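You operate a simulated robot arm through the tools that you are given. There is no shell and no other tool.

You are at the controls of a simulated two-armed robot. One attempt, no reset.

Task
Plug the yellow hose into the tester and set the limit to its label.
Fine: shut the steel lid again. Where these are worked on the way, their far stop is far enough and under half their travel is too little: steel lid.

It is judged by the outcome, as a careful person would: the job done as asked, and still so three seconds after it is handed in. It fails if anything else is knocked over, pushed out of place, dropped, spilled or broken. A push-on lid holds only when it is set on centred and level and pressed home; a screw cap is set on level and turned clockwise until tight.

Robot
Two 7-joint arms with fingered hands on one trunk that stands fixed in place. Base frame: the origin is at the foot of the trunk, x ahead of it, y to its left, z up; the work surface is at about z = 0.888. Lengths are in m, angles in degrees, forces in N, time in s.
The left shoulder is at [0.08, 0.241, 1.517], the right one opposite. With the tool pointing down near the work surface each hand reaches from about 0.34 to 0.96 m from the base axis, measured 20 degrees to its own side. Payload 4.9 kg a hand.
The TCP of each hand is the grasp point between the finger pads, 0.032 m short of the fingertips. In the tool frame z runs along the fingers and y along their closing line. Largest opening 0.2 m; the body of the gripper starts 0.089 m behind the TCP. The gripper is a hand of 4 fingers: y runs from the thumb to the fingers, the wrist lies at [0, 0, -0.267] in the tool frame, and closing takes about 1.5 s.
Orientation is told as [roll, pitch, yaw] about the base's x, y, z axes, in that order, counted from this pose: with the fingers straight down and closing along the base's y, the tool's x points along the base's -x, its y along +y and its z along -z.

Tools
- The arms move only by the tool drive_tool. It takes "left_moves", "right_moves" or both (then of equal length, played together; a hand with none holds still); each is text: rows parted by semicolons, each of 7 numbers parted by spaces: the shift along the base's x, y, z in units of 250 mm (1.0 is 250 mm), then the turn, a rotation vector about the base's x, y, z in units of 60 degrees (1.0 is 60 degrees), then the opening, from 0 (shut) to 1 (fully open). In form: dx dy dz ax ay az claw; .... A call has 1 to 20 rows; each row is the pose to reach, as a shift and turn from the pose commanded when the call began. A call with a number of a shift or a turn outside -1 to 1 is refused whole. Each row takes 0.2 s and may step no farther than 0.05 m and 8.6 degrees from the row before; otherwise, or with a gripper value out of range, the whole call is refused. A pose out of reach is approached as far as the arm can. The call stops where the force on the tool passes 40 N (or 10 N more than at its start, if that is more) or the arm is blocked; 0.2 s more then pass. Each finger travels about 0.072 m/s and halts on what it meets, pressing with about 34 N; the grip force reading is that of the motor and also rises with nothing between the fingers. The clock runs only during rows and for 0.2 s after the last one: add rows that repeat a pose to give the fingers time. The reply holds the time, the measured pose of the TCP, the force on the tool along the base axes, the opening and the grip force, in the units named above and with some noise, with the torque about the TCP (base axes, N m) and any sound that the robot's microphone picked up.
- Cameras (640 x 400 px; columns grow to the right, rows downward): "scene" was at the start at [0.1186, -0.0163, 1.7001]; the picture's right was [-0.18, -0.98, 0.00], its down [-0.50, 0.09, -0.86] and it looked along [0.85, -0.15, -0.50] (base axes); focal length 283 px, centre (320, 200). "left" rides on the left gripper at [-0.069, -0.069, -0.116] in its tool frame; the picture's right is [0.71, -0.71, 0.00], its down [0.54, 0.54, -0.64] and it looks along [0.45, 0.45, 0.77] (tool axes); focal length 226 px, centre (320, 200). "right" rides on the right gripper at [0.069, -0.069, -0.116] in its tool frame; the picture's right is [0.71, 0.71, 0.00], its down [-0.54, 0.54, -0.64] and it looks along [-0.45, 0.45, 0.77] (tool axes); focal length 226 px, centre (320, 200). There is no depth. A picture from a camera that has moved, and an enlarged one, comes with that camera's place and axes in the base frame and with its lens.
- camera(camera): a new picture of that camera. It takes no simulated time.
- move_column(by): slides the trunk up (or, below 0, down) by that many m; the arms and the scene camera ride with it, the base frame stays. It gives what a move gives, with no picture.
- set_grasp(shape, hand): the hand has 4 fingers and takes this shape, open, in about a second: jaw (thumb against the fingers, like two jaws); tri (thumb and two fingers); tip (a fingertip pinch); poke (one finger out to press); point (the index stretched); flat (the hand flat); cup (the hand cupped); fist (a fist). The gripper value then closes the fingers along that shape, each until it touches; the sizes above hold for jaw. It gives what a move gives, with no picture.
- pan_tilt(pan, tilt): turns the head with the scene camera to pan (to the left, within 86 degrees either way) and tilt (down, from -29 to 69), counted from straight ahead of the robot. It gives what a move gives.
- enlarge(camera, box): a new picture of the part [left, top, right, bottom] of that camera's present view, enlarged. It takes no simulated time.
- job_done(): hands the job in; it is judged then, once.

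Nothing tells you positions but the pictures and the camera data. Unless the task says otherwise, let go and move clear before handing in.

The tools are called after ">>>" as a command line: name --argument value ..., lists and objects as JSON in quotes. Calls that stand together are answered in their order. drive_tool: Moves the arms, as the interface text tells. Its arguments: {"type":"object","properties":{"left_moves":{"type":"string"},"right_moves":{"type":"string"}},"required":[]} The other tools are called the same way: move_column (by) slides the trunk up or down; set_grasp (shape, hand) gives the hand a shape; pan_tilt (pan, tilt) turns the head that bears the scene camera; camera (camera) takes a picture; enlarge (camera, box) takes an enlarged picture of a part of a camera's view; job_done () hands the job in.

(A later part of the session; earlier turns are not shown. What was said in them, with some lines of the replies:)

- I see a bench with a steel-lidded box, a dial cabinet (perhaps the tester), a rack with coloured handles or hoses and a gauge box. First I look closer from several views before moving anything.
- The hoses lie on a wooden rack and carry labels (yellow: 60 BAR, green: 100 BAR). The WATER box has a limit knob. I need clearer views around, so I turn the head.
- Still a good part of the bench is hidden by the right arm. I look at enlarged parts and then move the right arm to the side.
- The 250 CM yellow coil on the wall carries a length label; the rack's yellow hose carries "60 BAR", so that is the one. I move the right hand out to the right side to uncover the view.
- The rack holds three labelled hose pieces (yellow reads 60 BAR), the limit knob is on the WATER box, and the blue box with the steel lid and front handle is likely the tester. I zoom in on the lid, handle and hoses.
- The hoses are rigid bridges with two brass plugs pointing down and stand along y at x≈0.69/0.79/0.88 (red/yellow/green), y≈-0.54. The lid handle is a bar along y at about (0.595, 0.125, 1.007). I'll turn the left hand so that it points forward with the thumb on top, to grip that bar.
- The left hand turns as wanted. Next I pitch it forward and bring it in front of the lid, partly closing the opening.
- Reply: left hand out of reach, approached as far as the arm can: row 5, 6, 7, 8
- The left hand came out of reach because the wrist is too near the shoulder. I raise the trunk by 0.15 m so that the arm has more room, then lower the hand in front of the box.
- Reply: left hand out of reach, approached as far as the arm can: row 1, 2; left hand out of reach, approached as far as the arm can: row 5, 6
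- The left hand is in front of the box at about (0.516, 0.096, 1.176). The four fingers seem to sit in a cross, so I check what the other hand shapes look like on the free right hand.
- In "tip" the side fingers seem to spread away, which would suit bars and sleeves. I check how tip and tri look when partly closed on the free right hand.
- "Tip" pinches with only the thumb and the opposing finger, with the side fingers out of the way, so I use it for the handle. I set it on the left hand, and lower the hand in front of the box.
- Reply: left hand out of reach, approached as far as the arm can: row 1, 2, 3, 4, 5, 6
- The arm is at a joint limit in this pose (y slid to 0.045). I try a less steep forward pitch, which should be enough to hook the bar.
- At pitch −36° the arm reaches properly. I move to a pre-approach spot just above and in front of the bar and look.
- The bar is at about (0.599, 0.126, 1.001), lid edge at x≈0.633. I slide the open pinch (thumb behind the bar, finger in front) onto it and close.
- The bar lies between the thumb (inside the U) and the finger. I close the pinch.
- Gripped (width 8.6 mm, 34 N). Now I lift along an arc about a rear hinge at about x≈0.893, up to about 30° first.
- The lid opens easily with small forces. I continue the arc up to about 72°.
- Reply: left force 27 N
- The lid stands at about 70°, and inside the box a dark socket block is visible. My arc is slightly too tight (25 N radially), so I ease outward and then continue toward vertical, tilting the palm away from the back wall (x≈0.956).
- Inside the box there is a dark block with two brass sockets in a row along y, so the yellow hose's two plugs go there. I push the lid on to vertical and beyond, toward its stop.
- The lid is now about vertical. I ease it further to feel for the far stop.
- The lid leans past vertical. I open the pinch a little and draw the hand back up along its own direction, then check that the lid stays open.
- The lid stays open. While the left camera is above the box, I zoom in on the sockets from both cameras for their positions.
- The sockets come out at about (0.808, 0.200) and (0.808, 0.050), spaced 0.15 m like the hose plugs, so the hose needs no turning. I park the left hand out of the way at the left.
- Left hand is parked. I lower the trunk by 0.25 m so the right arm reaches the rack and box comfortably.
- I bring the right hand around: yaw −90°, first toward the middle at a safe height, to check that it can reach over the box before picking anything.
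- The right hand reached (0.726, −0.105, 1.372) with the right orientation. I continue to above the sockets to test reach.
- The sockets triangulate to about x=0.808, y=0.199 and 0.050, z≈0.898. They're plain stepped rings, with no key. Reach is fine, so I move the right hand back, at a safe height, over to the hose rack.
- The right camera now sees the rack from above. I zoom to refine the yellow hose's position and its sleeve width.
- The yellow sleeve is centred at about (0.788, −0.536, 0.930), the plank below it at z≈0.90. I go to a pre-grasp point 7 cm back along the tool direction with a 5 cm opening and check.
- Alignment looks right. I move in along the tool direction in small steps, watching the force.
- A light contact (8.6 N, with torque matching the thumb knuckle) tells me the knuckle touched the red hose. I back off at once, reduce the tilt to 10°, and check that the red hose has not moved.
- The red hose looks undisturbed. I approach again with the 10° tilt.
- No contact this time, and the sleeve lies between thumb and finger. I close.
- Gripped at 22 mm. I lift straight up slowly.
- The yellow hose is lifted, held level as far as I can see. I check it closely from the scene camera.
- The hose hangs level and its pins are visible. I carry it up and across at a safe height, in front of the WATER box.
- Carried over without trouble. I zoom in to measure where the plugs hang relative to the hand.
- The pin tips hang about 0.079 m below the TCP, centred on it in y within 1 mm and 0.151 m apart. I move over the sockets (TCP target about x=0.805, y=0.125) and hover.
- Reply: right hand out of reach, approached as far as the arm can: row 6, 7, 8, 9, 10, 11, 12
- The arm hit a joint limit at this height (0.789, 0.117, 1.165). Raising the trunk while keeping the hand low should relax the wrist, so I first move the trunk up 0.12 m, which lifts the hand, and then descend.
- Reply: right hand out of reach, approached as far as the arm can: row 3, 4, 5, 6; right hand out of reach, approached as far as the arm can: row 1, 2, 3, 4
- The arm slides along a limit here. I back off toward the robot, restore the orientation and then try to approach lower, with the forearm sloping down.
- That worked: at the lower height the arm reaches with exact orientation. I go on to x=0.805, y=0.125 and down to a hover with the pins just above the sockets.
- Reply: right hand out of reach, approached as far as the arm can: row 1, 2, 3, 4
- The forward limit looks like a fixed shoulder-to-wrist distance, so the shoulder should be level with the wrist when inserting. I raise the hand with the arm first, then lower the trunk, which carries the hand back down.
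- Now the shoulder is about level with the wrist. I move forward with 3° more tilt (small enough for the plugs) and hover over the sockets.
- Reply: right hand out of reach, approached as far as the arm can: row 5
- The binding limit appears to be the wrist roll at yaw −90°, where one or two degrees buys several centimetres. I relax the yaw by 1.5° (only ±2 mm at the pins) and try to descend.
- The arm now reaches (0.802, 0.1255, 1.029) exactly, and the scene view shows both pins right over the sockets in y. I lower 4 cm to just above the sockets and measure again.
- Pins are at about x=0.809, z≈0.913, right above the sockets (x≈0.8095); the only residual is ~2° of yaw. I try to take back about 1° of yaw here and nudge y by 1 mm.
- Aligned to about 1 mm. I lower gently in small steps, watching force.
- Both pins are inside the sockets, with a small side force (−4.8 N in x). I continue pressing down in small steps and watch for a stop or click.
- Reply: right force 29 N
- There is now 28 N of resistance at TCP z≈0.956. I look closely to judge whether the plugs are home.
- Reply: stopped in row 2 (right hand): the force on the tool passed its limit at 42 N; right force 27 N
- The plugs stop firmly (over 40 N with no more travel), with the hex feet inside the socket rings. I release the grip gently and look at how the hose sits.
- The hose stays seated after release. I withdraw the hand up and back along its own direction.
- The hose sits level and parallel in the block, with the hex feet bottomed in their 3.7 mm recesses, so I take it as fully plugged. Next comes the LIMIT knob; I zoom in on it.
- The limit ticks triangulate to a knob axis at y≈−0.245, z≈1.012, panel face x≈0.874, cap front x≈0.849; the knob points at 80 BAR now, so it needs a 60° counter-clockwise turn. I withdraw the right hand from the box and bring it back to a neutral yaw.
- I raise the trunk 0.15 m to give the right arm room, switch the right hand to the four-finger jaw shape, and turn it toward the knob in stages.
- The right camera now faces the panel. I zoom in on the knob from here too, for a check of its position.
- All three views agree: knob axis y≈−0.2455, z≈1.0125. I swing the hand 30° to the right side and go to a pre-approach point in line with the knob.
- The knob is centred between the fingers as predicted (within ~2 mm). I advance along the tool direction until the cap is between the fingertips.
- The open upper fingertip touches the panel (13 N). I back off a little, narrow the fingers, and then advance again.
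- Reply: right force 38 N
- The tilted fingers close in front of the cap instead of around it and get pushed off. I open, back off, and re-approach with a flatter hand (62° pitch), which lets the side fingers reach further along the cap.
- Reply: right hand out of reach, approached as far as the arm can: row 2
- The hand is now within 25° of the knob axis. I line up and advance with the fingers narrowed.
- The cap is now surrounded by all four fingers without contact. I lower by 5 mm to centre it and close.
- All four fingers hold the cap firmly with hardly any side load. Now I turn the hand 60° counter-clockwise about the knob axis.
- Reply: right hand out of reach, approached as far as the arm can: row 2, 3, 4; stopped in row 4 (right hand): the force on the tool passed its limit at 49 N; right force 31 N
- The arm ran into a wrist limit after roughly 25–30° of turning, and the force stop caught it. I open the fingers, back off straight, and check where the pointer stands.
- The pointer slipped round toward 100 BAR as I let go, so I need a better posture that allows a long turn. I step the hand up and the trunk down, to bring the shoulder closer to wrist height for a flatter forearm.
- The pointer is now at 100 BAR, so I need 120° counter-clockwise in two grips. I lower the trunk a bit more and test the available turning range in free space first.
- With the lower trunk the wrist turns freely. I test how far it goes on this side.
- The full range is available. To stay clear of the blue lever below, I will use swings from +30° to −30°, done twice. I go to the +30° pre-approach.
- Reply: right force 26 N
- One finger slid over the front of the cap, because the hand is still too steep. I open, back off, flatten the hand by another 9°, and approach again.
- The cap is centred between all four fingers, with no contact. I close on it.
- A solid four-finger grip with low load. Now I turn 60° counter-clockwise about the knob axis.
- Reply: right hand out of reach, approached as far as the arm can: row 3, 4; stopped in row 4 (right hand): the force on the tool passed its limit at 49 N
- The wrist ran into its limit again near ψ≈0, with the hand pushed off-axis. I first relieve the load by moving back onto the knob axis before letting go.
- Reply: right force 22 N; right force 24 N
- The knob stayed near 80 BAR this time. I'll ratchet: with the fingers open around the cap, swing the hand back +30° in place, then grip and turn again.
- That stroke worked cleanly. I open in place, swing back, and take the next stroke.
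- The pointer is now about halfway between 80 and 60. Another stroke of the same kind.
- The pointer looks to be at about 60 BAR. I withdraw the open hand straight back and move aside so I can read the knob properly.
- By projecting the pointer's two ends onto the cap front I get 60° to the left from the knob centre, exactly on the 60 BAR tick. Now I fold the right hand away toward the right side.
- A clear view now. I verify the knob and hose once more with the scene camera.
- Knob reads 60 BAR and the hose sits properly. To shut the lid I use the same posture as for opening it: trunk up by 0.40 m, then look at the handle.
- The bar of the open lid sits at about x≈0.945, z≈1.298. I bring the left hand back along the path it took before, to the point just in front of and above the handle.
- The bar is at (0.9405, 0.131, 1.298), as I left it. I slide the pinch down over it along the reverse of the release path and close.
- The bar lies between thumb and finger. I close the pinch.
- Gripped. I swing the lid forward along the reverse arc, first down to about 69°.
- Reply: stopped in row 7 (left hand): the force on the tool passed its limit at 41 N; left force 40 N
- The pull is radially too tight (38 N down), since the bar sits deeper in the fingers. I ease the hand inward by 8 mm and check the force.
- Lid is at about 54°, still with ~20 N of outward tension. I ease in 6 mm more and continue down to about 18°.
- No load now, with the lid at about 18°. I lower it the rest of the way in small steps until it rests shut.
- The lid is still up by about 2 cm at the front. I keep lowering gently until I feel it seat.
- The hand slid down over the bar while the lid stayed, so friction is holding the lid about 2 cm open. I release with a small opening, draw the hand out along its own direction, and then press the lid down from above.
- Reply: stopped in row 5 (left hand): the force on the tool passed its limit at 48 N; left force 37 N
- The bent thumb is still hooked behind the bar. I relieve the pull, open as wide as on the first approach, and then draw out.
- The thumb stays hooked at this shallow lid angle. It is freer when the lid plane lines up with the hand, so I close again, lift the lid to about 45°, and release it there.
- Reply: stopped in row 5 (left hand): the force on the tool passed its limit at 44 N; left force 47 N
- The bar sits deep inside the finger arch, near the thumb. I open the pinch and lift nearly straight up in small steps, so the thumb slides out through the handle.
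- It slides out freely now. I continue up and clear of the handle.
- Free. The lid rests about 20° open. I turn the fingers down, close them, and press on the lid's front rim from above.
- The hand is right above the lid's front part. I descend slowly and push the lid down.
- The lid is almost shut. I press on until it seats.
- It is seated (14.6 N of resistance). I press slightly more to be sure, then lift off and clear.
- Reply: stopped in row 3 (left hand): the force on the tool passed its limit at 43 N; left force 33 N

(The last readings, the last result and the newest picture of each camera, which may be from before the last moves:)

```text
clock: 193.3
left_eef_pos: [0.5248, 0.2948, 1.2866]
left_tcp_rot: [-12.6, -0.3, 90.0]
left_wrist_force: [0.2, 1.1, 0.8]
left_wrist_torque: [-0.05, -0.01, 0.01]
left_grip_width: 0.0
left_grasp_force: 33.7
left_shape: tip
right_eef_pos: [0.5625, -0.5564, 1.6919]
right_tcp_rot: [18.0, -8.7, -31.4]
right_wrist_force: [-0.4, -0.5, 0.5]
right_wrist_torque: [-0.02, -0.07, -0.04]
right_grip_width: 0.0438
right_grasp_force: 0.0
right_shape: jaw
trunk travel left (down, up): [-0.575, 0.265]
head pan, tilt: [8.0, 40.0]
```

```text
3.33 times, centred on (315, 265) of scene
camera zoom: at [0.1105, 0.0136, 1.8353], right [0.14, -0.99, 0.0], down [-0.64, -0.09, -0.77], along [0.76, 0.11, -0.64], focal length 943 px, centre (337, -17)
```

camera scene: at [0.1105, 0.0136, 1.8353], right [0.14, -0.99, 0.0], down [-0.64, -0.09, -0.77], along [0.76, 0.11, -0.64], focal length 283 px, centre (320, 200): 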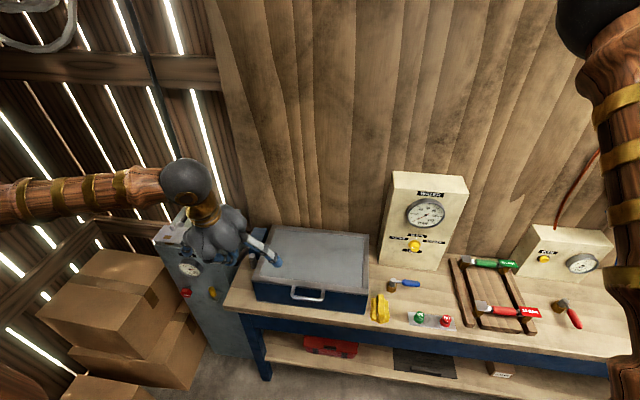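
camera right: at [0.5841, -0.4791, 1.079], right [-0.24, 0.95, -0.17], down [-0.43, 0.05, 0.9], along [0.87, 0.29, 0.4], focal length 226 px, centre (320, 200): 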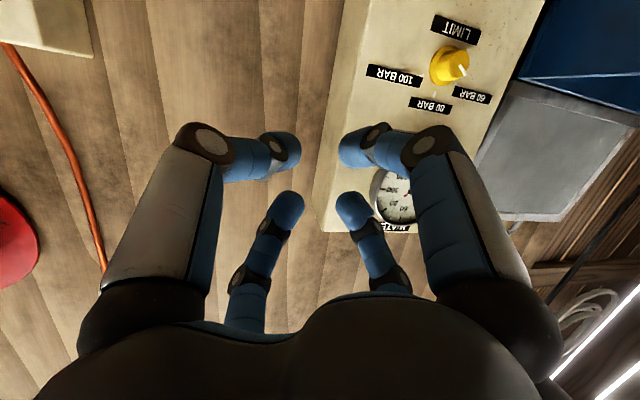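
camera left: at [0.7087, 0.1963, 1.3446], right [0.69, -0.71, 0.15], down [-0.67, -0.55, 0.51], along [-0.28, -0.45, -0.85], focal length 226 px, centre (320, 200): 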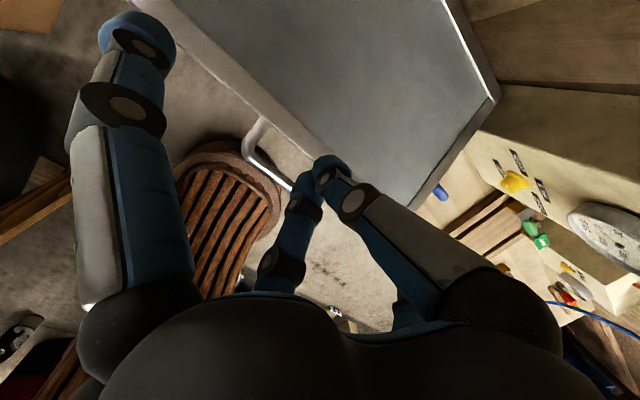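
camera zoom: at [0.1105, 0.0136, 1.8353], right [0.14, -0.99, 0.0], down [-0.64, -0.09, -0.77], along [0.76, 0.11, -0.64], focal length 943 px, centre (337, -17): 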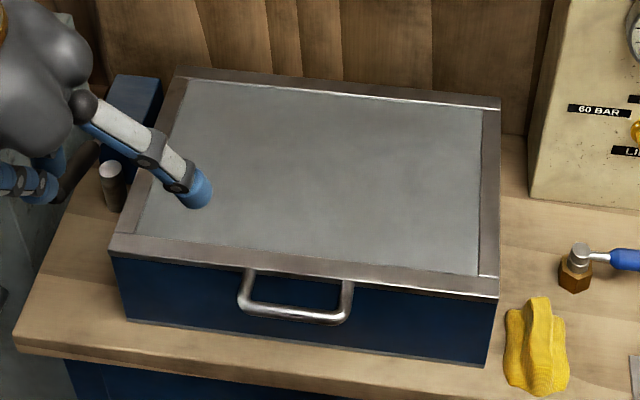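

The lid is shut. A final check of the knob, rack, valve and other items.

>>> enlarge --camera "scene" --box '[370, 165, 490, 265]'

>>> enlarge --camera "scene" --box '[360, 240, 620, 345]'

>>> enlarge --camera "scene" --box '[140, 190, 290, 340]'

```text
4.00 times, centred on (430, 215) of scene
camera zoom: at [0.1105, 0.0136, 1.8353], right [0.14, -0.99, 0.0], down [-0.64, -0.09, -0.77], along [0.76, 0.11, -0.64], focal length 1132 px, centre (-120, 140)
```

zoom: 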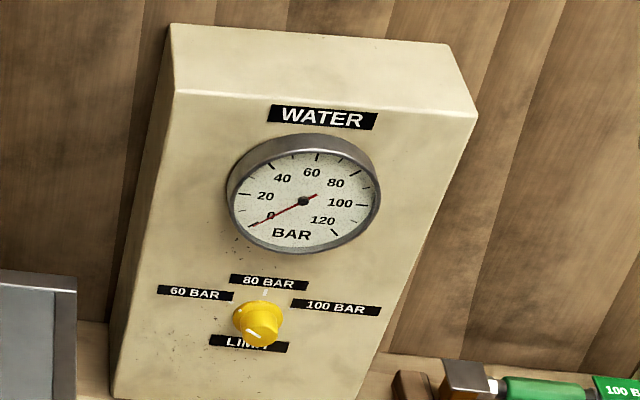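

```text
2.46 times, centred on (490, 292) of scene
camera zoom: at [0.1105, 0.0136, 1.8353], right [0.14, -0.99, 0.0], down [-0.64, -0.09, -0.77], along [0.76, 0.11, -0.64], focal length 697 px, centre (-98, -28)
```

zoom: 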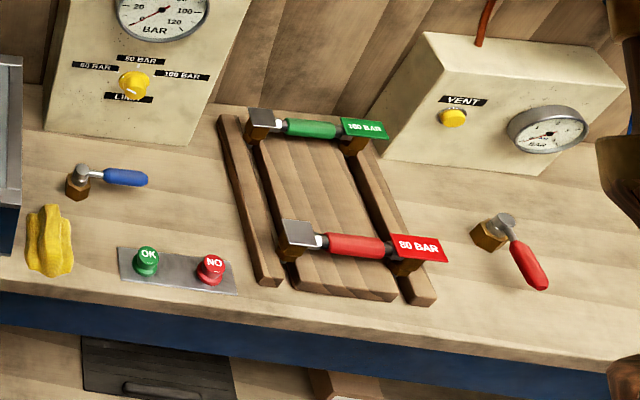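

```text
2.67 times, centred on (215, 265) of scene
camera zoom: at [0.1105, 0.0136, 1.8353], right [0.14, -0.99, 0.0], down [-0.64, -0.09, -0.77], along [0.76, 0.11, -0.64], focal length 755 px, centre (600, 27)
```

zoom: 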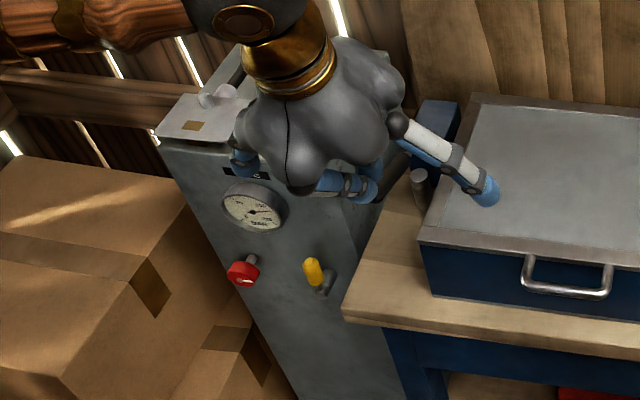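

Everything checks out: the yellow hose is in the tester's sockets, the limit knob points at 60 BAR, the steel lid is shut, and the other hoses, valves, buttons and glove are where they were. Both hands are clear, so I hand the job in.

>>> job_done

```text
The job is handed in.
```

The yellow hose is plugged into the tester, the limit knob is set to 60 BAR to match its label, and the steel lid is shut again. I handed the job in with both hands clear of the bench.

- **Hose:** both plugs went in until they would go no further under more than 40 N. The hose stands level in the block. No click was heard, so I judged it seated by sight and by that firm stop.
- **Limit knob:** it started at 80 BAR and slipped round to 100 BAR during one failed grip. I then turned it back in several strokes to 60 BAR. The pointer lines up with the 60 BAR tick in two camera views.
- **Steel lid:** I opened it fully and closed it again, pressing it down until it resisted at about 43 N. On the way down my thumb caught in the handle, so I lifted the lid partway before releasing it and pressing it shut from above.
- **Other contact:** a knuckle briefly touched the red hose with about 9 N while I was reaching for the yellow one. It has not moved. The green hose, valves, buttons and glove are also where they were.
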